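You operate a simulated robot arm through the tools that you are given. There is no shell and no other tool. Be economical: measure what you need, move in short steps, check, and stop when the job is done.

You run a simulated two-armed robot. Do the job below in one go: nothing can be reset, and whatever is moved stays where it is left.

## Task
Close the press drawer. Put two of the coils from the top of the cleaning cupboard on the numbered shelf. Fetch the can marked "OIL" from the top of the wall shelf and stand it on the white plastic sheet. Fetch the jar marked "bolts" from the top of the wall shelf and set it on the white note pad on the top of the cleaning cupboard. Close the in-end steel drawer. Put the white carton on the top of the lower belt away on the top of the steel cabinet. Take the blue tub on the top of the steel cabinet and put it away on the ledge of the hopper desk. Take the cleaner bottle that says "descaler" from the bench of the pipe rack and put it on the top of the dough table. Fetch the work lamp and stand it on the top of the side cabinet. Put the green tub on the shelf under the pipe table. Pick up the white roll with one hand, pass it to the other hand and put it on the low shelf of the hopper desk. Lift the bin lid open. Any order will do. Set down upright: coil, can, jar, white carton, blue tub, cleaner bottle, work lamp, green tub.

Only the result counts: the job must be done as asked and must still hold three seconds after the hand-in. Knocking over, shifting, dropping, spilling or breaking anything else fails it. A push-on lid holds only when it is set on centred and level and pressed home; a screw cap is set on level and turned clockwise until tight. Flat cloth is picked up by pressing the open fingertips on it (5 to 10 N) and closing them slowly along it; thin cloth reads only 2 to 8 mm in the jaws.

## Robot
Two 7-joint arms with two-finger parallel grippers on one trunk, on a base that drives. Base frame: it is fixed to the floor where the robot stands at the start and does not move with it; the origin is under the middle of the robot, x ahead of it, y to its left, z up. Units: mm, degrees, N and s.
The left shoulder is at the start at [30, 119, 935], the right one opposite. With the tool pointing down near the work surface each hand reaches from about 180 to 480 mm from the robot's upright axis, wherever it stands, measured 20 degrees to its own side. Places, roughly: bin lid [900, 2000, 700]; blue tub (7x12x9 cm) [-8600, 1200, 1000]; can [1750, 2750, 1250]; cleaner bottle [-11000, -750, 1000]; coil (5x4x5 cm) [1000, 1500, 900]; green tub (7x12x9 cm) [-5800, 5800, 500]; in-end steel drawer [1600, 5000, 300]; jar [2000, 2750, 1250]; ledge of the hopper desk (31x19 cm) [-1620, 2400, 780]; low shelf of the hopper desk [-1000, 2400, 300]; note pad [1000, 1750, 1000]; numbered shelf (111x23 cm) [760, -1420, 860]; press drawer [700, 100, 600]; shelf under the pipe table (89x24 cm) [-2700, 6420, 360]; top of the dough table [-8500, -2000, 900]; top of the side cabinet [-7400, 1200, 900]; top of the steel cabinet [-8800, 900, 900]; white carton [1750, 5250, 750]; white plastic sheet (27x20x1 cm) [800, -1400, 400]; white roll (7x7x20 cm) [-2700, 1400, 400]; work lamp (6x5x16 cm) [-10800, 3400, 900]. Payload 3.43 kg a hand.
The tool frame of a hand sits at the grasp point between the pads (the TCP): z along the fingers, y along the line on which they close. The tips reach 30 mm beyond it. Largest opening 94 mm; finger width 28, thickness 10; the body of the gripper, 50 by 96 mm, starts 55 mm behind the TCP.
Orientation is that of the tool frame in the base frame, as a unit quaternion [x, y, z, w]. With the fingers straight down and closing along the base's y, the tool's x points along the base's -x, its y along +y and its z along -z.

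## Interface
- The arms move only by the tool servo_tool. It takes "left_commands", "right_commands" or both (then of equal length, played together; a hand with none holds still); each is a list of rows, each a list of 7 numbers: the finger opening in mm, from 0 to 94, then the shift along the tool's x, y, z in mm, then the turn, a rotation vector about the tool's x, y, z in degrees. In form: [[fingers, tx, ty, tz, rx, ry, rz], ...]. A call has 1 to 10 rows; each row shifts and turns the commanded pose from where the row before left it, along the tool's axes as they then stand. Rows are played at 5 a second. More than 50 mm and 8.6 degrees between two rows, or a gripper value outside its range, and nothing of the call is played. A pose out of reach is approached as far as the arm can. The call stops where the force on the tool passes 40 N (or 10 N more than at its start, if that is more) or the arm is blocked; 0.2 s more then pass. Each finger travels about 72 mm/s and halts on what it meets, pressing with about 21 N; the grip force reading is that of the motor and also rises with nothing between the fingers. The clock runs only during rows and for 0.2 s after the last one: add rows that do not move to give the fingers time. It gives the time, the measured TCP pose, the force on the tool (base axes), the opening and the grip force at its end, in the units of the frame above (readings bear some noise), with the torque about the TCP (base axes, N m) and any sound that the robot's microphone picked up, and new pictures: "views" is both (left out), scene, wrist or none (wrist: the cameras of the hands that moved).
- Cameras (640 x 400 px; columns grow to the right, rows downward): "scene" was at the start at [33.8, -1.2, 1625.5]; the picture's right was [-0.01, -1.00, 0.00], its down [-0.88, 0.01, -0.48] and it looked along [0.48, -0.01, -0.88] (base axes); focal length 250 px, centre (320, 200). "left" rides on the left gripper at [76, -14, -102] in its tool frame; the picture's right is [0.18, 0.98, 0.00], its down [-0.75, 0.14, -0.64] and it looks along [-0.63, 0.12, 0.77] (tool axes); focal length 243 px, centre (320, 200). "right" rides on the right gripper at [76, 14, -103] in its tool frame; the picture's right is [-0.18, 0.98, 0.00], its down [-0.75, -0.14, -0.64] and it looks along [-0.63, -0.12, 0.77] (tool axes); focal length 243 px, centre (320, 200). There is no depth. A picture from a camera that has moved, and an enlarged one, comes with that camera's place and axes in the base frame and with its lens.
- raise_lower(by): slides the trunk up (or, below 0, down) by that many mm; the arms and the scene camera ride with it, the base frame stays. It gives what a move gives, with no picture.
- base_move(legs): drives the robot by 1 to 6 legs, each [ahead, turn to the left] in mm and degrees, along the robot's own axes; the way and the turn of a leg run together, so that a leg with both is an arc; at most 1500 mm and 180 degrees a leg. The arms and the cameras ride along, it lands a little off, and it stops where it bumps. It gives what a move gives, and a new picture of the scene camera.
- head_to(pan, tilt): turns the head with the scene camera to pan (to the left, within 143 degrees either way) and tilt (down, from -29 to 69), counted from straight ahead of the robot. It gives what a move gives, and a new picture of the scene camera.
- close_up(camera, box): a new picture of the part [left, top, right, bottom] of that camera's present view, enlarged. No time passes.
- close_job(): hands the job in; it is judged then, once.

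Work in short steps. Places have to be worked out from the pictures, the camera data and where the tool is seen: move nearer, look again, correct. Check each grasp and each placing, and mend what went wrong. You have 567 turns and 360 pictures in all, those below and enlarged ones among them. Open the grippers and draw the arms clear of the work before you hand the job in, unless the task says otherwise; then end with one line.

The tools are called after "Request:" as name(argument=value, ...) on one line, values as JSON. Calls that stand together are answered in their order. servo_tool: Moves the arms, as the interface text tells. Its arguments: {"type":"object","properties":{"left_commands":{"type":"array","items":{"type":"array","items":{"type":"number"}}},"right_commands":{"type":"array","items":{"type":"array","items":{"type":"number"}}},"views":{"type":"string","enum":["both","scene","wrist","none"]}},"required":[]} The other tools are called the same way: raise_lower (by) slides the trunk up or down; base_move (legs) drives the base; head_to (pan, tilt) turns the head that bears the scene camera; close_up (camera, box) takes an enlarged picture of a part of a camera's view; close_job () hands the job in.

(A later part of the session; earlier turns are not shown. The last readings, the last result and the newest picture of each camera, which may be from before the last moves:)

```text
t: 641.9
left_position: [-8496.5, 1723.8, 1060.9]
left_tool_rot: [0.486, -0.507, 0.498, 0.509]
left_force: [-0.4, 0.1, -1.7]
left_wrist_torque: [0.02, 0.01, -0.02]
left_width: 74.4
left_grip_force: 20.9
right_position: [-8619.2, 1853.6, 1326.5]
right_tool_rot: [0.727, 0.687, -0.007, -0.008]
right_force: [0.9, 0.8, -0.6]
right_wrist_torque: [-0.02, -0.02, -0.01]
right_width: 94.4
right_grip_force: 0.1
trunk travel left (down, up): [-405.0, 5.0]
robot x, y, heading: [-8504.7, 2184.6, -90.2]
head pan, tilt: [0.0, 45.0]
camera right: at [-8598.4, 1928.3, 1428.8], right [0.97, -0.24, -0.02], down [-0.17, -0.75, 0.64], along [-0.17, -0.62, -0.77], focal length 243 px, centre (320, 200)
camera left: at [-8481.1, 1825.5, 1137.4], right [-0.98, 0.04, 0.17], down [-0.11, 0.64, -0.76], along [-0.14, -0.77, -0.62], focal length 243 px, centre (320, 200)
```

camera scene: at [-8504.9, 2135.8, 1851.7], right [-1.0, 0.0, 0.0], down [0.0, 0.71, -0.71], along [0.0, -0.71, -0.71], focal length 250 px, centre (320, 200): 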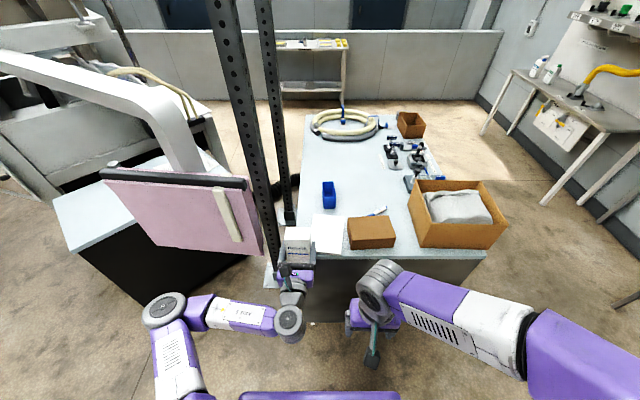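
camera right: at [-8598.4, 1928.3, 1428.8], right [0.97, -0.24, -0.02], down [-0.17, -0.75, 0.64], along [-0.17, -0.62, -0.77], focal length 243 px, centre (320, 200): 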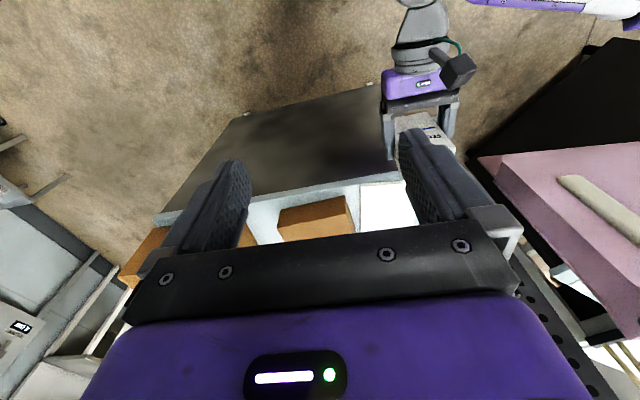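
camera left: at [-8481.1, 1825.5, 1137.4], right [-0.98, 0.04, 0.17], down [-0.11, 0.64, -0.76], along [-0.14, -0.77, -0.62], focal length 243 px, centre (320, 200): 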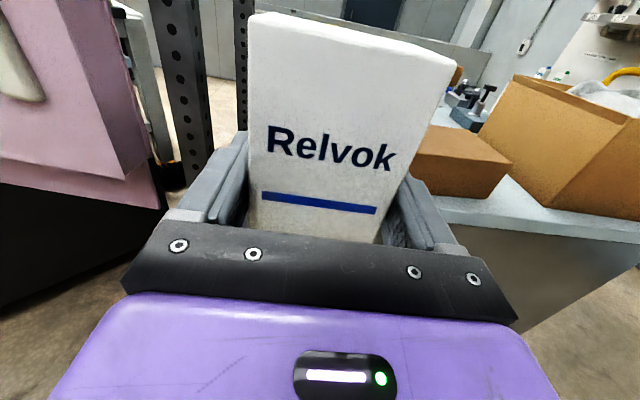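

Carton centre ≈(−8497,1705), top ≈1129. I bring the right hand above it.

Request:
servo_tool(right_commands=[[94, -28, 26, 0, 0, 0, 0], [94, -28, 26, 5, 0, 0, 0], [94, -28, 26, 20, 0, 0, 0], [94, -28, 26, 20, 0, 0, 0], [94, -30, 26, 30, 0, 0, 0], [94, 0, 0, 0, 0, 0, 0]], views="wrist")

```text
t: 643.2
left_position: [-8497.3, 1721.8, 1062.2]
left_tool_rot: [0.485, -0.508, 0.497, 0.509]
left_force: [0.2, -0.1, -2.1]
left_wrist_torque: [0.0, 0.02, 0.02]
left_width: 74.2
left_grip_force: 21.2
right_position: [-8501.4, 1703.3, 1248.5]
right_tool_rot: [0.726, 0.687, -0.007, -0.008]
right_force: [0.3, 0.0, -0.6]
right_wrist_torque: [-0.05, -0.03, -0.04]
right_width: 94.2
right_grip_force: 0.1
trunk travel left (down, up): [-405.0, 5.0]
robot x, y, heading: [-8502.8, 2189.9, -90.5]
head pan, tilt: [0.0, 45.0]
camera right: at [-8481.0, 1778.8, 1349.0], right [0.97, -0.24, -0.02], down [-0.17, -0.75, 0.64], along [-0.17, -0.62, -0.76], focal length 243 px, centre (320, 200)
```

right: 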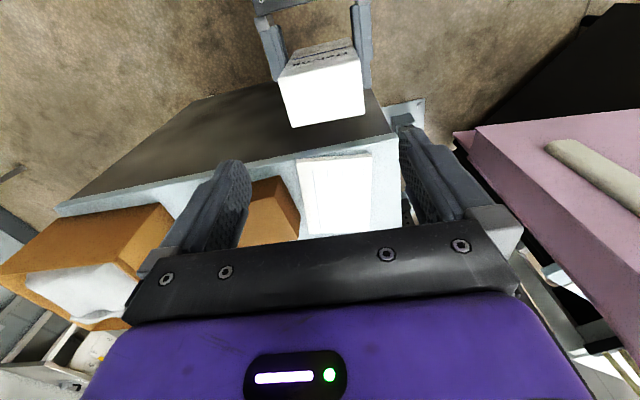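

The carton's top is nicely between the fingers. I descend to z≈1112, just above the left fingers, and look.

Request:
servo_tool(right_commands=[[94, 6, 0, 40, 0, 0, 0], [94, 0, 0, 40, 0, 0, 0], [94, 0, 0, 30, 0, 0, 0], [94, 0, 0, 18, 0, 0, 0], [94, 0, 0, 8, 0, 0, 0]], views="wrist")

```text
t: 644.5
left_position: [-8497.3, 1721.1, 1061.1]
left_tool_rot: [0.486, -0.508, 0.498, 0.509]
left_force: [-0.1, -0.3, -1.0]
left_wrist_torque: [0.03, 0.0, -0.01]
left_width: 74.3
left_grip_force: 21.0
right_position: [-8502.1, 1707.8, 1107.5]
right_tool_rot: [0.727, 0.687, -0.008, -0.009]
right_force: [-0.8, 0.6, -0.4]
right_wrist_torque: [0.01, 0.01, 0.02]
right_width: 94.0
right_grip_force: 0.2
trunk travel left (down, up): [-405.0, 5.0]
robot x, y, heading: [-8503.3, 2185.6, -90.2]
head pan, tilt: [0.0, 45.0]
camera right: at [-8481.7, 1783.5, 1209.7], right [0.97, -0.24, -0.02], down [-0.17, -0.75, 0.64], along [-0.17, -0.62, -0.77], focal length 243 px, centre (320, 200)
```

right: 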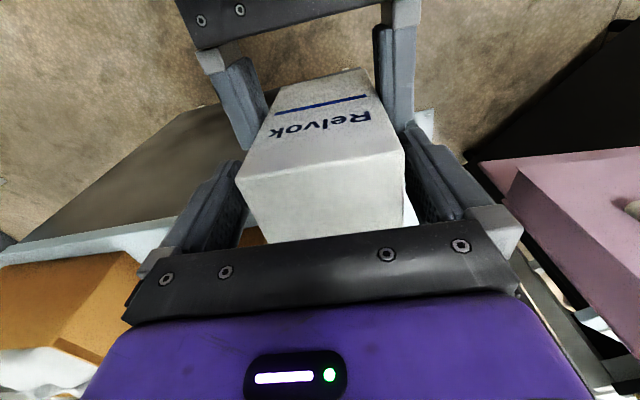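

The right fingers straddle the top 45 mm of the carton. I close the right hand, then release the left.

Request:
servo_tool(right_commands=[[84, 0, 0, 0, 0, 0, 0], [70, 0, 0, 0, 0, 0, 0], [40, 0, 0, 0, 0, 0, 0], [0, 0, 0, 0, 0, 0, 0], [0, 0, 0, 0, 0, 0, 0]], views="none")

Request:
servo_tool(left_commands=[[80, 0, 0, 0, 0, 0, 0], [90, 0, 0, 0, 0, 0, 0], [94, 0, 0, 0, 0, 0, 0], [94, 0, 0, -20, 0, 0, 0], [94, 0, 0, -25, 0, 0, 0], [94, 0, 0, -25, 0, 0, 0], [94, 0, 0, 0, 0, 0, 0]], views="none")

```text
t: 645.6
left_position: [-8499.2, 1721.7, 1063.2]
left_tool_rot: [0.485, -0.509, 0.495, 0.511]
left_force: [-17.5, 4.3, 3.3]
left_wrist_torque: [-0.25, -0.33, -0.35]
left_width: 74.2
left_grip_force: 20.7
right_position: [-8499.7, 1707.1, 1108.8]
right_tool_rot: [0.726, 0.688, -0.006, -0.007]
right_force: [17.6, -4.4, -3.1]
right_wrist_torque: [0.0, -0.52, 0.06]
right_width: 75.0
right_grip_force: 21.0
trunk travel left (down, up): [-405.0, 5.0]
robot x, y, heading: [-8503.3, 2189.2, -90.4]
head pan, tilt: [0.0, 45.0]
```

```text
t: 647.2
left_position: [-8496.1, 1790.6, 1060.7]
left_tool_rot: [0.486, -0.508, 0.497, 0.509]
left_force: [0.2, 0.1, -0.8]
left_wrist_torque: [-0.02, -0.01, -0.02]
left_width: 93.9
left_grip_force: 0.1
right_position: [-8502.9, 1708.2, 1108.4]
right_tool_rot: [0.727, 0.687, -0.007, -0.01]
right_force: [-0.5, 0.0, -1.2]
right_wrist_torque: [-0.05, 0.0, 0.0]
right_width: 75.0
right_grip_force: 21.0
trunk travel left (down, up): [-405.0, 5.0]
robot x, y, heading: [-8502.2, 2188.9, -90.3]
head pan, tilt: [0.0, 45.0]
```

The carton is now in the right hand. I move the left hand aside and start rolling it back towards its normal posture.

Request:
servo_tool(left_commands=[[94, -20, -35, 0, 0, 0, 0], [94, -20, -35, 0, 0, 0, 0], [94, -20, -35, 0, 0, 0, 0], [94, -20, -35, 0, 0, 0, 0], [94, 0, 0, 0, 0, 0, 8.5], [94, 0, 0, 0, 0, 0, 8.5], [94, 0, 0, 0, 0, 0, 8.5], [94, 0, 0, 0, 0, 0, 8.5], [94, 0, 0, 0, 0, 0, 8.5], [94, 0, 0, 0, 0, 0, 8.5]], views="none")

Request:
servo_tool(left_commands=[[94, 0, 0, 0, 0, 0, 8.5], [94, 0, 0, 0, 0, 0, 8.5], [94, 0, 0, 0, 0, 0, 8.5], [94, 0, 0, 0, 0, 0, 8.5], [94, 0, 0, 0, 0, 0, 8.5], [94, 0, 0, 0, 0, 0, 8.5], [94, 0, 0, 0, 0, 0, 8.5], [94, 0, 0, 0, 0, 0, 8.5], [94, 0, 0, 0, 0, 0, 8.5], [94, 0, 0, 0, 0, 0, 8.5]], views="scene")

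```text
t: 649.5
left_position: [-8356.9, 1785.7, 981.5]
left_tool_rot: [-0.219, 0.668, -0.667, -0.245]
left_force: [-0.3, -0.1, 0.0]
left_wrist_torque: [-0.03, -0.01, 0.01]
left_width: 93.9
left_grip_force: 0.0
right_position: [-8502.3, 1707.4, 1108.3]
right_tool_rot: [0.727, 0.687, -0.007, -0.009]
right_force: [1.1, -0.5, 0.0]
right_wrist_torque: [-0.02, 0.02, 0.0]
right_width: 74.8
right_grip_force: 21.2
trunk travel left (down, up): [-405.0, 5.0]
robot x, y, heading: [-8504.1, 2186.6, -90.3]
head pan, tilt: [0.0, 45.0]
```

```text
t: 651.6
left_position: [-8349.1, 1769.8, 976.4]
left_tool_rot: [-0.29, -0.641, 0.657, -0.269]
left_force: [0.0, 0.5, -0.3]
left_wrist_torque: [-0.02, -0.03, 0.02]
left_width: 93.9
left_grip_force: 0.1
left hand out of reach, approached as far as the arm can: row 10
right_position: [-8503.3, 1707.9, 1108.1]
right_tool_rot: [0.727, 0.687, -0.007, -0.01]
right_force: [-0.2, 0.0, -0.2]
right_wrist_torque: [-0.01, 0.0, -0.01]
right_width: 74.2
right_grip_force: 21.0
trunk travel left (down, up): [-405.0, 5.0]
robot x, y, heading: [-8502.2, 2189.3, -90.4]
head pan, tilt: [0.0, 45.0]
camera scene: at [-8505.8, 2134.5, 1851.7], right [-1.0, 0.0, 0.0], down [0.0, 0.71, -0.71], along [0.0, -0.71, -0.71], focal length 250 px, centre (320, 200)
```

scene: 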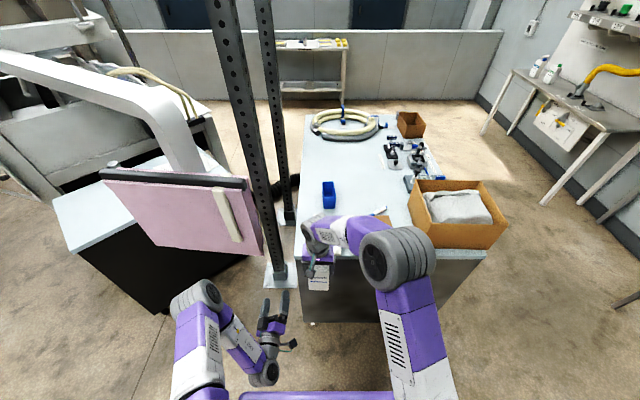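

The wrist roll is near its limit, so I finish with a pitch about the tool's y and a small roll to get back to pointing down.

Request:
servo_tool(left_commands=[[80, 0, 0, 0, 0, 8.5, 0], [80, 0, 0, 0, 0, 8.5, 0], [80, 0, 0, 0, 0, 8.5, 0], [80, 0, 0, 0, 0, 8.5, 0], [80, 0, 0, 0, 0, 8.5, 0], [80, 0, 0, 0, 0, 8.5, 0], [80, 0, 0, 0, 0, 8.5, 0], [80, 0, 0, 0, 0, 8.5, 0], [80, 0, 0, 0, 0, 8.5, 0], [80, 0, 0, 0, 0, 8.5, 0]], views="none")

Request:
servo_tool(left_commands=[[80, 0, 0, 0, 0, 5, 0], [80, 0, 0, 0, -8.5, 0, 0], [80, 0, 0, 0, -8.5, 0, 0], [80, 0, 0, 0, -8.5, 0, 0], [80, 0, 0, 0, -8.5, 0, 0], [80, 0, 0, 0, -8.5, 0, 0], [80, 0, 0, 0, 0, 0, 0]], views="scene")

```text
t: 653.9
left_position: [-8347.8, 1769.7, 976.9]
left_tool_rot: [0.658, 0.655, -0.289, -0.234]
left_force: [-0.2, -0.6, -0.6]
left_wrist_torque: [0.01, -0.02, 0.0]
left_width: 79.9
left_grip_force: 0.1
right_position: [-8502.6, 1708.3, 1108.5]
right_tool_rot: [0.726, 0.688, -0.005, -0.009]
right_force: [-0.7, -0.4, 0.9]
right_wrist_torque: [0.02, 0.0, -0.04]
right_width: 74.2
right_grip_force: 20.7
trunk travel left (down, up): [-405.0, 5.0]
robot x, y, heading: [-8502.5, 2188.9, -90.3]
head pan, tilt: [0.0, 45.0]
```

```text
t: 655.5
left_position: [-8347.0, 1769.8, 977.1]
left_tool_rot: [0.72, 0.694, -0.01, -0.002]
left_force: [0.3, 0.9, 0.8]
left_wrist_torque: [-0.01, 0.0, -0.01]
left_width: 80.1
left_grip_force: 0.1
right_position: [-8501.1, 1708.6, 1109.2]
right_tool_rot: [0.726, 0.687, -0.007, -0.01]
right_force: [-0.1, -0.3, -0.6]
right_wrist_torque: [-0.01, 0.0, 0.0]
right_width: 74.6
right_grip_force: 21.1
trunk travel left (down, up): [-405.0, 5.0]
robot x, y, heading: [-8503.1, 2188.8, -90.3]
head pan, tilt: [0.0, 45.0]
camera scene: at [-8503.5, 2135.6, 1851.8], right [-1.0, 0.0, 0.0], down [0.0, 0.71, -0.71], along [0.0, -0.71, -0.71], focal length 250 px, centre (320, 200)
```

scene: 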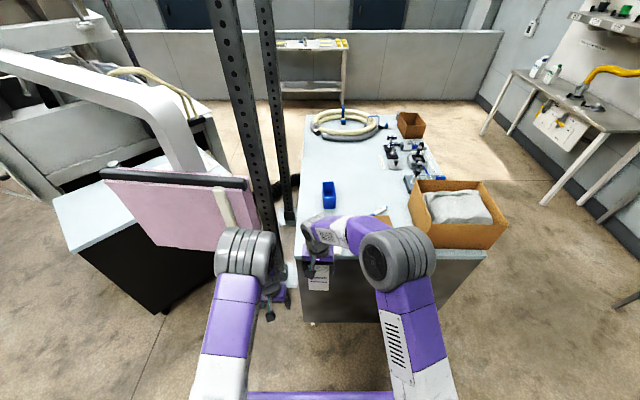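

Left hand is back to normal. I move the right hand a bit to the right and up, then drive up to the cabinet.

Request:
servo_tool(right_commands=[[0, 0, -35, -15, 0, 0, 0], [0, 0, -35, -15, 0, 0, 0], [0, 0, -30, -15, 0, 0, 0], [0, 0, 0, 0, 0, 0, 0]], views="none")

Request:
base_move(legs=[[0, -9.5], [420, 0], [0, 9.8]])

Request:
head_to(pan=-5, tilt=58)

```text
t: 656.5
left_position: [-8347.4, 1769.0, 976.7]
left_tool_rot: [0.719, 0.695, -0.01, -0.002]
left_force: [-0.3, 0.1, 0.6]
left_wrist_torque: [0.0, 0.05, 0.0]
left_width: 80.2
left_grip_force: 0.2
right_position: [-8604.5, 1717.2, 1158.4]
right_tool_rot: [0.727, 0.687, -0.007, -0.01]
right_force: [-0.1, 0.0, -2.8]
right_wrist_torque: [-0.02, 0.01, 0.01]
right_width: 74.3
right_grip_force: 20.2
trunk travel left (down, up): [-405.0, 5.0]
robot x, y, heading: [-8503.4, 2186.8, -90.3]
head pan, tilt: [0.0, 45.0]
```

```text
t: 660.3
left_position: [-8414.5, 1369.5, 977.2]
left_tool_rot: [0.718, 0.696, -0.009, -0.002]
left_force: [0.9, -0.2, 0.2]
left_wrist_torque: [0.01, 0.01, 0.02]
left_width: 80.0
left_grip_force: 0.0
right_position: [-8669.5, 1315.7, 1157.7]
right_tool_rot: [0.725, 0.688, -0.006, -0.009]
right_force: [0.4, -0.6, -1.9]
right_wrist_torque: [-0.02, 0.01, -0.02]
right_width: 74.1
right_grip_force: 21.4
trunk travel left (down, up): [-405.0, 5.0]
robot x, y, heading: [-8572.0, 1785.4, -90.0]
head pan, tilt: [0.0, 45.0]
camera scene: at [-8571.9, 1734.5, 1851.7], right [-1.0, 0.0, 0.0], down [0.0, 0.71, -0.71], along [0.0, -0.71, -0.71], focal length 250 px, centre (320, 200)
```

scene: 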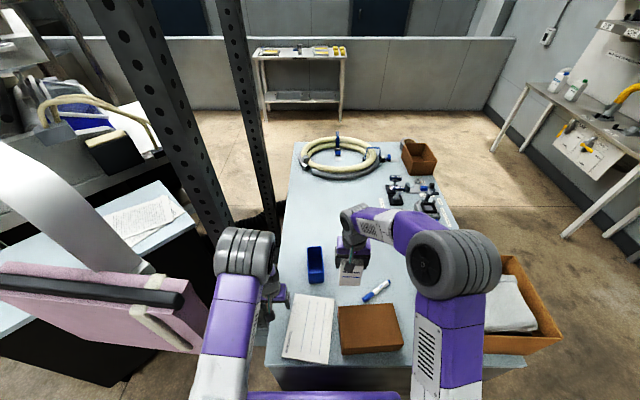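

```text
t: 661.1
left_position: [-8414.4, 1369.2, 976.4]
left_tool_rot: [0.718, 0.696, -0.01, -0.001]
left_force: [0.1, 1.2, 0.5]
left_wrist_torque: [0.02, 0.0, -0.02]
left_width: 80.3
left_grip_force: 0.0
right_position: [-8669.5, 1315.6, 1157.0]
right_tool_rot: [0.725, 0.688, -0.006, -0.01]
right_force: [0.4, -0.6, -2.2]
right_wrist_torque: [-0.03, 0.02, 0.04]
right_width: 74.2
right_grip_force: 21.1
trunk travel left (down, up): [-405.0, 5.0]
robot x, y, heading: [-8571.8, 1786.0, -89.8]
head pan, tilt: [-5.0, 58.0]
camera scene: at [-8578.5, 1747.9, 1834.7], right [-1.0, 0.09, 0.0], down [0.07, 0.84, -0.53], along [-0.05, -0.53, -0.85], focal length 250 px, centre (320, 200)
```

scene: 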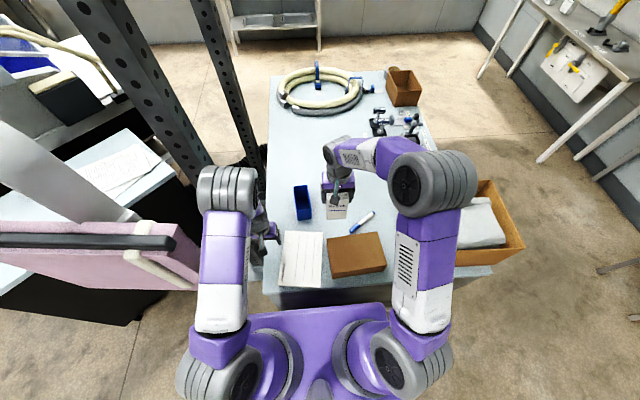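

Target spot (−8680,1215) is free (pen and box are well clear). I creep forward and extend the right hand over it.

Request:
base_move(legs=[[35, 0]])

Request:
servo_tool(right_commands=[[0, -25, -3, 0, 0, 0, 0], [0, -25, -3, 10, 0, 0, 0], [0, -15, 0, 20, 0, 0, 0], [0, 0, 0, 30, 0, 0, 0], [0, 0, 0, 30, 0, 0, 0], [0, 0, 0, 20, 0, 0, 0], [0, 0, 0, 0, 0, 0, 0]], views="wrist")

```text
t: 661.9
left_position: [-8413.2, 1336.0, 977.1]
left_tool_rot: [0.718, 0.696, -0.01, -0.001]
left_force: [-0.4, 0.2, 0.1]
left_wrist_torque: [-0.01, -0.04, -0.02]
left_width: 80.1
left_grip_force: 0.1
right_position: [-8669.4, 1282.6, 1158.1]
right_tool_rot: [0.724, 0.689, -0.007, -0.008]
right_force: [-0.2, -0.1, -1.7]
right_wrist_torque: [-0.02, -0.01, 0.0]
right_width: 74.3
right_grip_force: 21.0
trunk travel left (down, up): [-405.0, 5.0]
robot x, y, heading: [-8573.1, 1748.5, -90.1]
head pan, tilt: [-5.0, 58.0]
camera scene: at [-8578.4, 1715.1, 1834.8], right [-1.0, 0.09, 0.0], down [0.07, 0.84, -0.53], along [-0.05, -0.53, -0.85], focal length 250 px, centre (320, 200)
```

scene: 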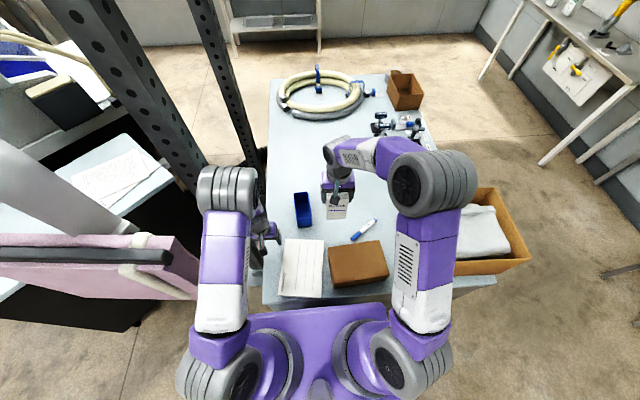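

```text
t: 663.5
left_position: [-8413.6, 1334.3, 976.8]
left_tool_rot: [0.718, 0.696, -0.01, -0.002]
left_force: [0.0, 0.2, 0.2]
left_wrist_torque: [0.0, 0.03, 0.03]
left_width: 80.0
left_grip_force: 0.1
right_position: [-8680.7, 1215.9, 1049.1]
right_tool_rot: [0.725, 0.688, -0.006, -0.009]
right_force: [0.8, -0.1, -2.1]
right_wrist_torque: [-0.04, -0.04, -0.02]
right_width: 74.2
right_grip_force: 21.2
trunk travel left (down, up): [-405.0, 5.0]
robot x, y, heading: [-8572.3, 1751.5, -89.9]
head pan, tilt: [-5.0, 58.0]
camera right: at [-8660.6, 1291.0, 1150.2], right [0.97, -0.23, -0.02], down [-0.17, -0.75, 0.64], along [-0.17, -0.62, -0.77], focal length 243 px, centre (320, 200)
```

right: 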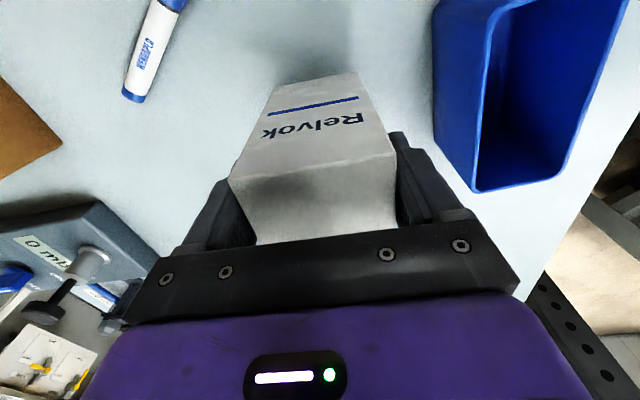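

Clear on both sides. I lower the carton to the surface.

Request:
servo_tool(right_commands=[[0, 0, 0, 20, 0, 0, 0], [0, 0, 0, 8, 0, 0, 0], [0, 0, 0, 5, 0, 0, 0], [0, 0, 0, 5, 0, 0, 0], [0, 0, 0, 5, 0, 0, 0], [0, 0, 0, 5, 0, 0, 0], [0, 0, 0, 5, 0, 0, 0], [0, 0, 0, 5, 0, 0, 0]], views="none")

```text
t: 665.3
left_position: [-8413.6, 1337.3, 978.5]
left_tool_rot: [0.718, 0.696, -0.011, -0.002]
left_force: [-0.3, 0.6, -0.1]
left_wrist_torque: [0.01, 0.03, -0.01]
left_width: 80.2
left_grip_force: 0.2
right_position: [-8683.0, 1218.4, 994.0]
right_tool_rot: [0.726, 0.688, -0.009, -0.005]
right_force: [1.0, 2.1, 40.2]
right_wrist_torque: [0.45, -1.57, 0.11]
right_width: 74.4
right_grip_force: 21.2
trunk travel left (down, up): [-405.0, 5.0]
robot x, y, heading: [-8570.8, 1750.6, -89.6]
head pan, tilt: [-5.0, 58.0]
```

Contact at 40 N. I ease up slightly, release and lift clear.

Request:
servo_tool(right_commands=[[0, 0, 0, -3, 0, 0, 0], [80, 0, 0, 0, 0, 0, 0], [92, 0, 0, 0, 0, 0, 0], [92, 0, 0, -20, 0, 0, 0], [92, 0, 0, -30, 0, 0, 0], [92, 0, 0, -40, 0, 0, 0], [92, 0, 0, -30, 0, 0, 0]], views="wrist")

```text
t: 666.9
left_position: [-8413.6, 1335.3, 977.1]
left_tool_rot: [0.718, 0.696, -0.01, -0.001]
left_force: [-0.3, 0.0, 0.4]
left_wrist_torque: [0.02, 0.0, 0.01]
left_width: 80.0
left_grip_force: 0.1
right_position: [-8681.2, 1217.9, 1113.4]
right_tool_rot: [0.725, 0.689, -0.006, -0.009]
right_force: [-0.5, -0.6, 0.6]
right_wrist_torque: [-0.03, 0.0, -0.03]
right_width: 92.1
right_grip_force: 0.1
trunk travel left (down, up): [-405.0, 5.0]
robot x, y, heading: [-8568.9, 1750.5, -90.1]
head pan, tilt: [-5.0, 58.0]
camera right: at [-8661.3, 1293.0, 1214.5], right [0.97, -0.23, -0.02], down [-0.16, -0.75, 0.64], along [-0.17, -0.62, -0.77], focal length 243 px, centre (320, 200)
```

right: 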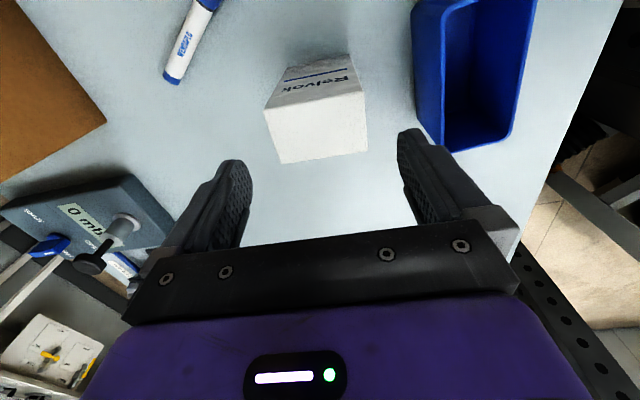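

The carton stands on the cabinet. The blue tub is right beside; it's rotated ~10°. I bring the right hand over it with a matching yaw.

Request:
servo_tool(right_commands=[[94, 0, 32, 0, 0, 0, 0], [94, 0, 32, 0, 0, 0, 0], [94, 0, 33, 0, 0, 0, 0], [94, 0, 33, 0, 0, 0, 0], [94, -6, 0, 0, 0, 0, -5], [94, 0, 0, 25, 0, 0, -5], [94, 0, 0, 0, 0, 0, 0]], views="wrist")

```text
t: 668.5
left_position: [-8413.2, 1335.8, 976.6]
left_tool_rot: [0.718, 0.696, -0.009, -0.001]
left_force: [-0.4, -0.7, 0.6]
left_wrist_torque: [-0.02, -0.01, 0.01]
left_width: 80.1
left_grip_force: 0.1
right_position: [-8553.0, 1204.2, 1086.4]
right_tool_rot: [0.662, 0.75, -0.006, -0.011]
right_force: [-0.6, -0.8, -0.2]
right_wrist_torque: [-0.01, 0.02, -0.01]
right_width: 94.1
right_grip_force: 0.1
trunk travel left (down, up): [-405.0, 5.0]
robot x, y, heading: [-8568.6, 1753.2, -90.0]
head pan, tilt: [-5.0, 58.0]
camera right: at [-8545.9, 1282.2, 1188.0], right [1.0, -0.06, -0.02], down [-0.03, -0.77, 0.64], along [-0.06, -0.64, -0.77], focal length 243 px, centre (320, 200)
```

right: 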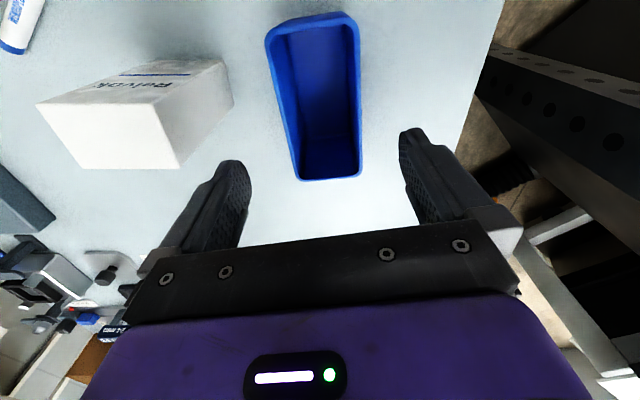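

Well centred. I correct the yaw by 4°, descend and close.

Request:
servo_tool(right_commands=[[94, 0, 0, 30, 0, 0, 4], [94, 0, 0, 40, 0, 0, 0], [94, 0, 0, 35, 0, 0, 0], [94, 0, 0, 22, 0, 0, 0], [84, 0, 0, 0, 0, 0, 0], [70, 0, 0, 0, 0, 0, 0], [40, 0, 0, 0, 0, 0, 0], [0, 0, 0, 0, 0, 0, 0], [0, 0, 0, 0, 0, 0, 0]], views="none")

Request:
servo_tool(right_commands=[[0, 0, 0, -5, 0, 0, 0], [0, 0, 0, -15, 0, 0, 0], [0, 0, 0, -30, 0, 0, 0], [0, 0, 0, -40, 0, 0, 0], [0, 0, 0, -40, 0, 0, 0], [0, 0, 0, -40, 0, 0, 0], [0, 0, 0, 0, 0, 0, 0]], views="wrist")

```text
t: 670.5
left_position: [-8414.4, 1334.2, 977.3]
left_tool_rot: [0.718, 0.696, -0.01, -0.002]
left_force: [0.3, 0.3, 0.1]
left_wrist_torque: [0.0, -0.01, 0.01]
left_width: 79.8
left_grip_force: 0.1
right_position: [-8553.7, 1205.5, 955.8]
right_tool_rot: [0.687, 0.727, -0.006, -0.009]
right_force: [-0.4, -0.5, -0.8]
right_wrist_torque: [-0.06, -0.05, -0.01]
right_width: 66.1
right_grip_force: 21.0
trunk travel left (down, up): [-405.0, 5.0]
robot x, y, heading: [-8572.6, 1753.0, -90.2]
head pan, tilt: [-5.0, 58.0]
```

```text
t: 672.1
left_position: [-8414.0, 1333.9, 976.6]
left_tool_rot: [0.718, 0.696, -0.009, -0.001]
left_force: [-0.3, 0.6, -0.1]
left_wrist_torque: [0.0, 0.02, -0.01]
left_width: 79.6
left_grip_force: 0.1
right_position: [-8549.3, 1204.3, 1124.9]
right_tool_rot: [0.688, 0.726, -0.006, -0.01]
right_force: [-0.3, 0.4, -0.4]
right_wrist_torque: [-0.04, -0.02, -0.01]
right_width: 65.8
right_grip_force: 20.7
trunk travel left (down, up): [-405.0, 5.0]
robot x, y, heading: [-8569.8, 1750.9, -89.8]
head pan, tilt: [-5.0, 58.0]
camera right: at [-8537.7, 1281.2, 1227.1], right [0.99, -0.13, -0.02], down [-0.09, -0.76, 0.64], along [-0.1, -0.63, -0.77], focal length 243 px, centre (320, 200)
```

right: 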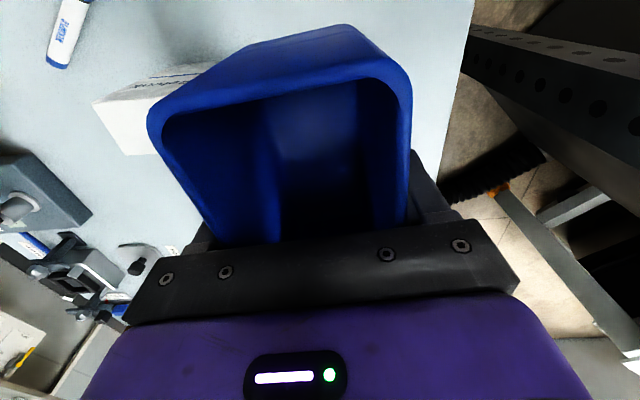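

The blue tub is in the right hand. I back away and head for the work lamp near (−10800,3400).

Request:
base_move(legs=[[-450, 0], [0, -120], [1100, 0]])

Request:
head_to(pan=0, tilt=20)

```text
t: 685.1
left_position: [-9971.3, 2836.6, 976.0]
left_tool_rot: [0.963, -0.27, -0.002, -0.009]
left_force: [0.4, 0.3, 0.3]
left_wrist_torque: [-0.02, 0.03, 0.02]
left_width: 79.7
left_grip_force: 0.0
right_position: [-10018.1, 3018.7, 1124.6]
right_tool_rot: [0.973, -0.229, 0.005, -0.011]
right_force: [-0.2, -0.4, -1.2]
right_wrist_torque: [-0.02, 0.0, -0.01]
right_width: 65.4
right_grip_force: 20.9
trunk travel left (down, up): [-405.0, 5.0]
robot x, y, heading: [-9529.5, 2765.0, 150.2]
head pan, tilt: [-5.0, 58.0]
camera scene: at [-9562.9, 2791.5, 1834.7], right [0.57, 0.82, 0.0], down [0.7, -0.48, -0.53], along [-0.44, 0.3, -0.85], focal length 250 px, centre (320, 200)
```

scene: 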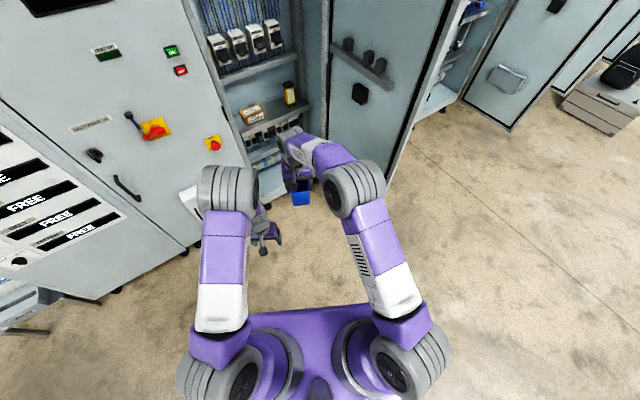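

```text
t: 686.2
left_position: [-9972.4, 2837.3, 975.7]
left_tool_rot: [0.963, -0.27, -0.003, -0.009]
left_force: [-0.4, 0.3, 0.5]
left_wrist_torque: [-0.03, 0.05, 0.03]
left_width: 79.9
left_grip_force: 0.0
right_position: [-10017.7, 3018.2, 1125.3]
right_tool_rot: [0.974, -0.228, 0.005, -0.009]
right_force: [0.4, -0.1, -1.0]
right_wrist_torque: [-0.01, -0.01, -0.01]
right_width: 65.9
right_grip_force: 21.0
trunk travel left (down, up): [-405.0, 5.0]
robot x, y, heading: [-9529.9, 2770.5, 150.5]
head pan, tilt: [0.0, 20.0]
camera scene: at [-9587.2, 2798.4, 1890.4], right [0.49, 0.87, 0.0], down [0.3, -0.17, -0.94], along [-0.82, 0.46, -0.34], focal length 250 px, centre (320, 200)
```

scene: 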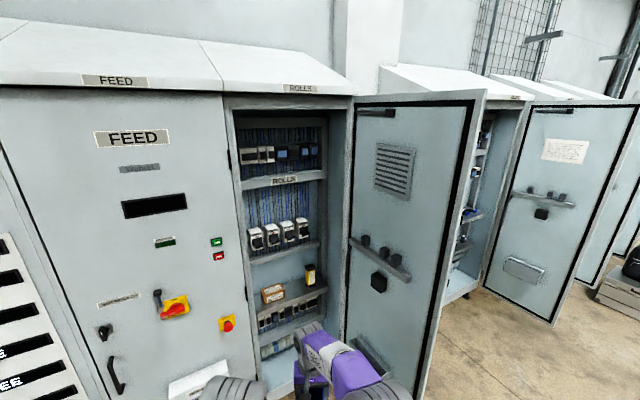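

Request:
close_up(camera="scene", box=[230, 220, 360, 380])

```text
2.50 times, centred on (295, 300) of scene
camera zoom: at [-9587.2, 2798.4, 1890.4], right [0.49, 0.87, 0.0], down [0.3, -0.17, -0.94], along [-0.82, 0.46, -0.34], focal length 626 px, centre (382, -50)
```

zoom: 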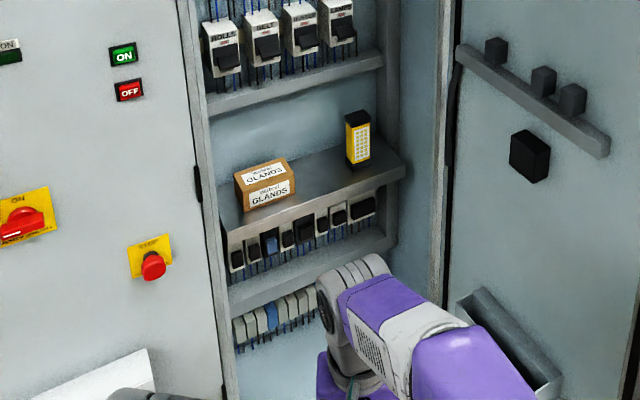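

The lamp stands on the middle shelf in the ROLLS cabinet at about (−10779,3392), base z≈820. I retract the right hand with the tub, and pitch the left hand forward.

Request:
servo_tool(right_commands=[[0, 35, -25, 0, 0, 0, 0], [0, 35, -25, 0, 0, 0, 0], [0, 35, -25, 0, 0, 0, 0], [0, 35, -25, 0, 0, 0, 0], [0, 35, -20, 0, 0, 0, 0], [0, 35, -20, 0, 0, 0, 0], [0, 30, -10, 0, 0, 0, 0], [0, 20, 0, 0, 0, 0, 0], [0, 0, 0, 0, 0, 0, 0], [0, 0, 0, 0, 0, 0, 0]], left_commands=[[94, -30, 0, 0, 0, 0, 0], [94, -30, 0, 0, 0, 0, 0], [94, 0, 0, 0, 0, -8.5, 0], [94, 0, 0, 0, 0, -8.5, 0], [94, 0, 0, 0, 0, -8.5, 0], [94, 0, 0, 0, 0, -8.5, 0], [94, 0, 0, 0, 0, -8.5, 0], [94, 0, 0, 0, 0, -8.5, 0], [94, 0, 0, 0, 0, -8.5, 0], [94, 0, 0, 0, 0, -8.5, 0]], views="none")

Request:
servo_tool(left_commands=[[94, 0, -20, 0, 0, -8.5, 0], [94, 0, -20, 0, 0, -8.5, 0], [94, 0, -20, 0, 0, -5, 0], [94, 0, -20, 0, 0, 0, 0], [94, 0, -20, 0, 0, 0, 0], [94, 0, 0, 0, 0, 0, 0]], views="scene")

```text
t: 688.4
left_position: [-10022.1, 2866.5, 977.1]
left_tool_rot: [0.796, -0.219, -0.541, -0.16]
left_force: [-0.7, 0.0, 0.3]
left_wrist_torque: [0.03, -0.01, 0.0]
left_width: 94.0
left_grip_force: 0.0
right_position: [-9719.3, 3036.5, 1128.4]
right_tool_rot: [0.973, -0.229, 0.005, -0.011]
right_force: [0.9, 0.3, -1.3]
right_wrist_torque: [0.0, 0.0, -0.01]
right_width: 65.9
right_grip_force: 21.2
trunk travel left (down, up): [-405.0, 5.0]
robot x, y, heading: [-9530.3, 2765.9, 150.4]
head pan, tilt: [0.0, 20.0]
```

```text
t: 689.8
left_position: [-9969.9, 2952.1, 978.6]
left_tool_rot: [-0.679, 0.184, 0.683, 0.197]
left_force: [-0.1, -0.1, 0.6]
left_wrist_torque: [-0.01, 0.0, 0.01]
left_width: 93.9
left_grip_force: 0.0
right_position: [-9718.4, 3036.2, 1128.7]
right_tool_rot: [0.973, -0.229, 0.005, -0.01]
right_force: [-0.5, 0.2, -1.3]
right_wrist_torque: [0.02, 0.0, -0.01]
right_width: 66.1
right_grip_force: 20.6
trunk travel left (down, up): [-405.0, 5.0]
robot x, y, heading: [-9528.3, 2765.2, 150.4]
head pan, tilt: [0.0, 20.0]
camera scene: at [-9587.4, 2797.9, 1890.4], right [0.49, 0.87, 0.0], down [0.3, -0.17, -0.94], along [-0.82, 0.46, -0.34], focal length 250 px, centre (320, 200)
```

scene: 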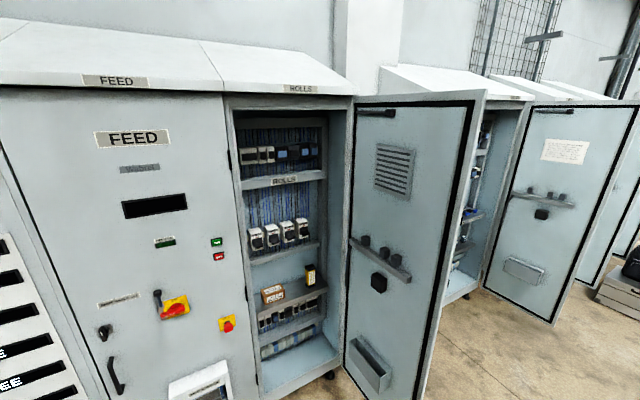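

The door swings well outwards (north-east), so there's room, and the lamp lies almost straight ahead of the left hand. I lower the trunk 75 mm and drive 680 mm.

Request:
raise_lower(by=-75)

Request:
base_move(legs=[[680, 0]])

Request:
close_up(camera="left", box=[0, 0, 640, 400])

```text
t: 690.9
left_position: [-9970.9, 2951.6, 903.0]
left_tool_rot: [-0.678, 0.185, 0.683, 0.198]
left_force: [-0.2, 0.2, -0.3]
left_wrist_torque: [-0.01, 0.01, -0.04]
left_width: 94.1
left_grip_force: 0.2
right_position: [-9718.7, 3037.1, 1053.3]
right_tool_rot: [0.973, -0.229, 0.006, -0.01]
right_force: [0.7, 0.2, -0.9]
right_wrist_torque: [-0.03, 0.05, 0.0]
right_width: 65.7
right_grip_force: 21.3
trunk travel left (down, up): [-330.0, 80.0]
robot x, y, heading: [-9531.9, 2769.5, 150.2]
head pan, tilt: [0.0, 20.0]
```

```text
t: 694.6
left_position: [-10546.4, 3277.4, 902.3]
left_tool_rot: [-0.679, 0.183, 0.683, 0.197]
left_force: [0.0, 0.3, -0.4]
left_wrist_torque: [0.01, 0.01, -0.01]
left_width: 94.0
left_grip_force: 0.0
right_position: [-10294.0, 3362.8, 1051.8]
right_tool_rot: [0.974, -0.227, 0.005, -0.01]
right_force: [-0.6, 0.9, -1.0]
right_wrist_torque: [-0.03, 0.01, 0.0]
right_width: 66.2
right_grip_force: 21.3
trunk travel left (down, up): [-330.0, 80.0]
robot x, y, heading: [-10108.0, 3096.0, 150.6]
head pan, tilt: [0.0, 20.0]
camera scene: at [-10163.2, 3123.9, 1815.4], right [0.49, 0.87, 0.0], down [0.3, -0.17, -0.94], along [-0.82, 0.46, -0.34], focal length 250 px, centre (320, 200)
```

scene: 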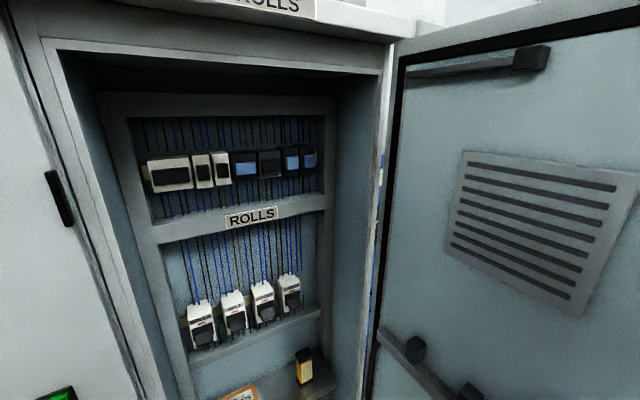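

```text
1.00 times, centred on (320, 200) of left (not enlarged: the box is as wide or as high as the picture)
camera zoom: at [-10452.6, 3237.9, 826.8], right [-0.51, -0.84, -0.2], down [0.48, -0.47, 0.74], along [-0.72, 0.28, 0.64], focal length 243 px, centre (320, 200)
```

zoom: 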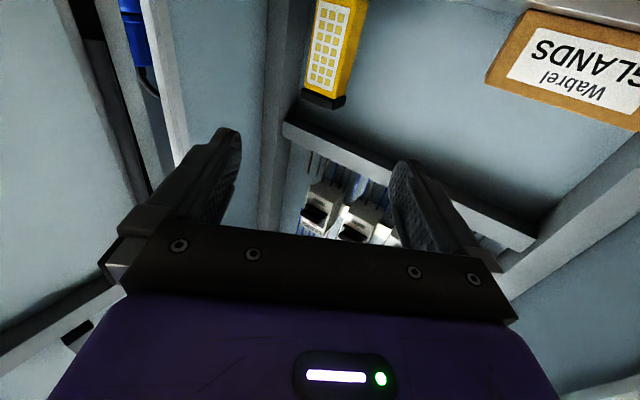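

Triangulated: lamp centre ≈(−10809,3412), top z≈949. I shift the hand 20 mm left, 8 mm down, and drive 215 mm forward.

Request:
servo_tool(left_commands=[[94, 4, 10, 0, 0, 0, 0], [94, 4, 10, 0, 0, 0, 0], [94, 0, 0, 0, 0, 0, 0]], views="none")

Request:
base_move(legs=[[215, 0]])

Request:
close_up(camera="left", box=[0, 0, 640, 400])

```text
t: 695.4
left_position: [-10556.3, 3259.1, 895.6]
left_tool_rot: [-0.679, 0.184, 0.683, 0.197]
left_force: [0.2, -0.7, -0.7]
left_wrist_torque: [0.01, -0.02, -0.03]
left_width: 94.1
left_grip_force: 0.1
right_position: [-10294.2, 3361.7, 1053.1]
right_tool_rot: [0.974, -0.227, 0.005, -0.011]
right_force: [-0.3, 0.1, -0.8]
right_wrist_torque: [0.01, 0.02, 0.01]
right_width: 65.8
right_grip_force: 21.3
trunk travel left (down, up): [-330.0, 80.0]
robot x, y, heading: [-10109.6, 3092.3, 150.5]
head pan, tilt: [0.0, 20.0]
```

```text
t: 697.1
left_position: [-10746.6, 3370.9, 895.3]
left_tool_rot: [-0.679, 0.186, 0.682, 0.198]
left_force: [-0.4, 0.0, 0.1]
left_wrist_torque: [0.03, -0.02, -0.03]
left_width: 94.1
left_grip_force: 0.0
right_position: [-10483.6, 3471.4, 1052.1]
right_tool_rot: [0.973, -0.231, 0.006, -0.011]
right_force: [0.9, 0.5, -1.0]
right_wrist_torque: [-0.03, 0.0, 0.01]
right_width: 65.8
right_grip_force: 20.7
trunk travel left (down, up): [-330.0, 80.0]
robot x, y, heading: [-10295.9, 3201.6, 150.2]
head pan, tilt: [0.0, 20.0]
camera scene: at [-10354.5, 3233.1, 1815.4], right [0.5, 0.87, 0.0], down [0.3, -0.17, -0.94], along [-0.82, 0.47, -0.34], focal length 250 px, centre (320, 200)
```

scene: 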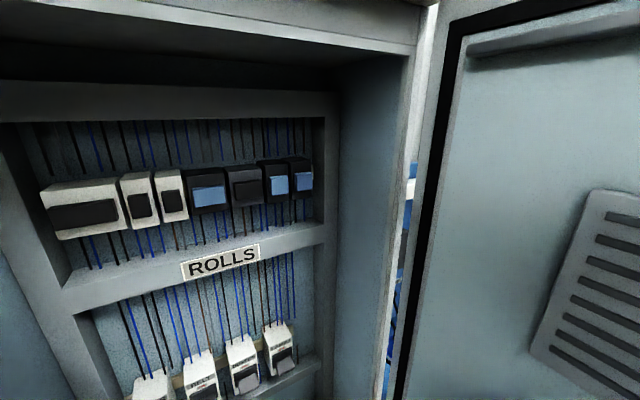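

```text
1.00 times, centred on (320, 200) of left (not enlarged: the box is as wide or as high as the picture)
camera zoom: at [-10653.5, 3331.3, 819.2], right [-0.51, -0.83, -0.2], down [0.47, -0.47, 0.74], along [-0.72, 0.29, 0.64], focal length 243 px, centre (320, 200)
```

zoom: 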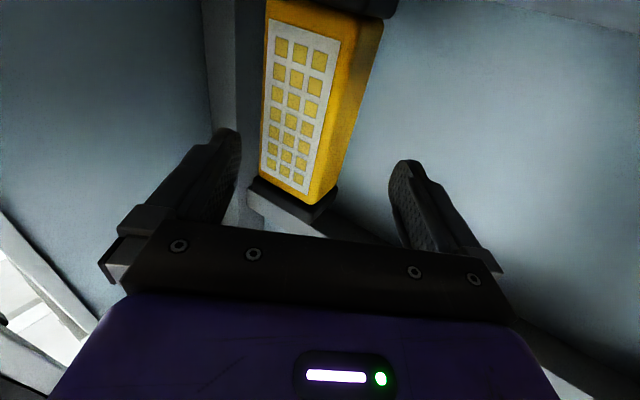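

The lamp is ahead between the fingers, about 9 mm to the right. I extend the arm itself 65 mm with that correction and close.

Request:
servo_tool(left_commands=[[94, 0, -4, 22, 0, 0, 0], [94, 0, -4, 22, 0, 0, 0], [94, 0, 0, 20, 0, 0, 0], [94, 0, 0, 0, 0, 0, 0]], views="wrist")

```text
t: 698.1
left_position: [-10796.7, 3408.5, 896.0]
left_tool_rot: [-0.678, 0.185, 0.683, 0.199]
left_force: [-0.5, 0.2, 0.1]
left_wrist_torque: [0.01, -0.04, -0.01]
left_width: 94.2
left_grip_force: 0.1
right_position: [-10483.0, 3471.3, 1052.8]
right_tool_rot: [0.973, -0.231, 0.006, -0.01]
right_force: [0.8, 0.0, -0.3]
right_wrist_torque: [0.04, -0.04, 0.0]
right_width: 65.7
right_grip_force: 20.6
trunk travel left (down, up): [-330.0, 80.0]
robot x, y, heading: [-10299.4, 3197.0, 150.1]
head pan, tilt: [0.0, 20.0]
camera left: at [-10703.2, 3370.0, 820.0], right [-0.51, -0.83, -0.2], down [0.47, -0.47, 0.74], along [-0.71, 0.29, 0.64], focal length 243 px, centre (320, 200)
```

left: 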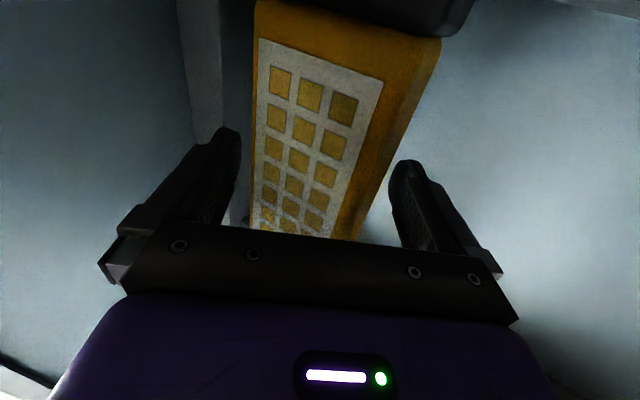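

Request:
servo_tool(left_commands=[[84, 0, -2, 3, 0, 0, 0], [70, 0, 0, 0, 0, 0, 0], [55, 0, 0, 0, 0, 0, 0], [30, 0, 0, 0, 0, 0, 0], [0, 0, 0, 0, 0, 0, 0], [0, 0, 0, 0, 0, 0, 0]], views="none")

Request:
raise_lower(by=25)

```text
t: 699.5
left_position: [-10798.7, 3413.4, 896.8]
left_tool_rot: [-0.678, 0.186, 0.683, 0.198]
left_force: [-0.5, 0.0, 1.8]
left_wrist_torque: [-0.01, 0.1, -0.02]
left_width: 71.3
left_grip_force: 20.9
right_position: [-10483.7, 3472.6, 1052.9]
right_tool_rot: [0.973, -0.23, 0.006, -0.01]
right_force: [0.6, 1.3, -1.2]
right_wrist_torque: [-0.02, 0.02, -0.03]
right_width: 65.9
right_grip_force: 21.0
trunk travel left (down, up): [-330.0, 80.0]
robot x, y, heading: [-10295.1, 3197.5, 150.2]
head pan, tilt: [0.0, 20.0]
```

```text
t: 700.2
left_position: [-10798.1, 3413.6, 919.9]
left_tool_rot: [-0.679, 0.187, 0.682, 0.198]
left_force: [-0.4, 0.6, -3.2]
left_wrist_torque: [0.0, 0.04, -0.04]
left_width: 71.3
left_grip_force: 21.3
right_position: [-10484.2, 3471.8, 1076.7]
right_tool_rot: [0.973, -0.23, 0.005, -0.011]
right_force: [-0.6, 0.6, -1.4]
right_wrist_torque: [-0.02, 0.01, 0.01]
right_width: 65.9
right_grip_force: 21.2
trunk travel left (down, up): [-355.0, 55.0]
robot x, y, heading: [-10290.1, 3205.4, 150.4]
head pan, tilt: [0.0, 20.0]
```

The lamp is gripped and lifted. I back straight out and check it.

Request:
base_move(legs=[[-600, 0]])

Request:
close_up(camera="left", box=[0, 0, 640, 400])

```text
t: 703.6
left_position: [-10281.2, 3117.9, 921.4]
left_tool_rot: [-0.678, 0.187, 0.682, 0.199]
left_force: [0.6, -0.5, -3.0]
left_wrist_torque: [0.02, 0.01, 0.03]
left_width: 70.8
left_grip_force: 21.1
right_position: [-9967.2, 3175.2, 1078.5]
right_tool_rot: [0.973, -0.231, 0.006, -0.011]
right_force: [-0.4, -0.1, -1.0]
right_wrist_torque: [-0.02, 0.02, -0.02]
right_width: 66.2
right_grip_force: 20.9
trunk travel left (down, up): [-355.0, 55.0]
robot x, y, heading: [-9783.0, 2903.3, 150.4]
head pan, tilt: [0.0, 20.0]
camera scene: at [-9836.5, 2936.3, 1840.4], right [0.5, 0.87, 0.0], down [0.3, -0.17, -0.94], along [-0.82, 0.47, -0.34], focal length 250 px, centre (320, 200)
```

scene: 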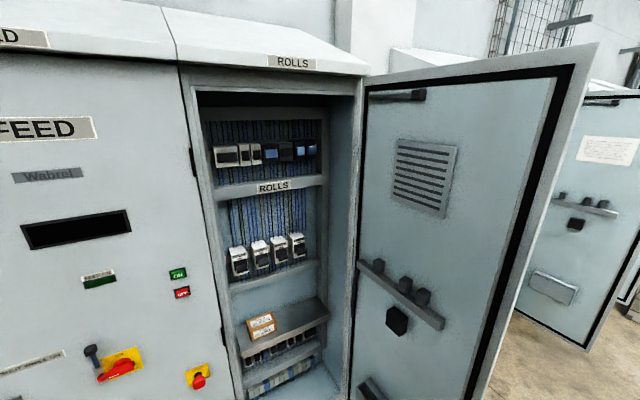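

```text
1.00 times, centred on (320, 200) of left (not enlarged: the box is as wide or as high as the picture)
camera zoom: at [-10187.1, 3077.6, 844.8], right [-0.52, -0.83, -0.2], down [0.47, -0.47, 0.74], along [-0.71, 0.29, 0.64], focal length 243 px, centre (320, 200)
```

zoom: 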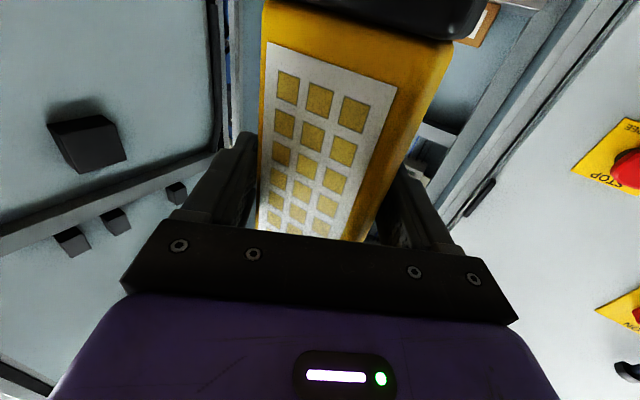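

The lamp is held well. The side cabinet turns out to be rotated ~45°, with corners near (−7090,1195), (−7400,1520), (−7953,933). I'll approach its north-east end and place the lamp ~130 mm inside, at (−7339,1267).

Request:
base_move(legs=[[0, -168.2], [1450, 0], [1450, 0], [300, 0], [0, -118.6]])

Request:
head_to(pan=5, tilt=45)

```text
t: 730.9
left_position: [-7140.9, 1468.5, 921.2]
left_tool_rot: [-0.659, -0.246, 0.669, -0.239]
left_force: [0.0, -0.3, -3.0]
left_wrist_torque: [0.02, 0.04, 0.0]
left_width: 70.8
left_grip_force: 20.3
right_position: [-7097.1, 1784.3, 1078.5]
right_tool_rot: [0.924, 0.381, -0.002, -0.011]
right_force: [-0.3, 0.1, -1.3]
right_wrist_torque: [0.0, 0.0, 0.03]
right_width: 65.8
right_grip_force: 20.6
trunk travel left (down, up): [-355.0, 55.0]
robot x, y, heading: [-6783.5, 1871.0, -138.4]
head pan, tilt: [0.0, 20.0]
camera scene: at [-6829.3, 1833.5, 1840.4], right [-0.67, 0.75, 0.0], down [0.26, 0.23, -0.94], along [-0.7, -0.63, -0.34], focal length 250 px, centre (320, 200)
```

scene: 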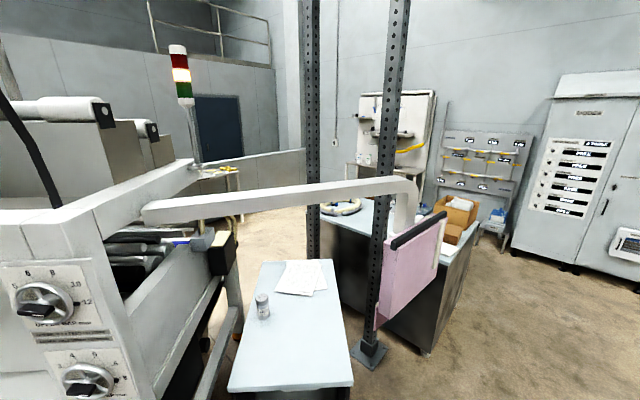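

```text
t: 731.8
left_position: [-7140.6, 1468.3, 920.8]
left_tool_rot: [-0.659, -0.246, 0.669, -0.238]
left_force: [-0.4, 0.3, -3.1]
left_wrist_torque: [-0.01, 0.0, 0.01]
left_width: 71.0
left_grip_force: 20.8
right_position: [-7095.5, 1784.7, 1077.5]
right_tool_rot: [0.924, 0.381, -0.001, -0.012]
right_force: [0.2, 0.7, -0.5]
right_wrist_torque: [0.02, -0.01, 0.01]
right_width: 65.8
right_grip_force: 21.1
trunk travel left (down, up): [-355.0, 55.0]
robot x, y, heading: [-6783.2, 1875.2, -138.5]
head pan, tilt: [5.0, 45.0]
camera scene: at [-6815.4, 1836.2, 1801.8], right [-0.73, 0.69, 0.0], down [0.48, 0.51, -0.71], along [-0.48, -0.52, -0.71], focal length 250 px, centre (320, 200)
```

scene: 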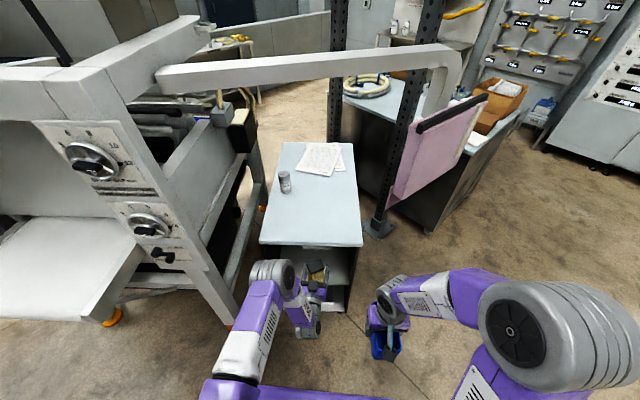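

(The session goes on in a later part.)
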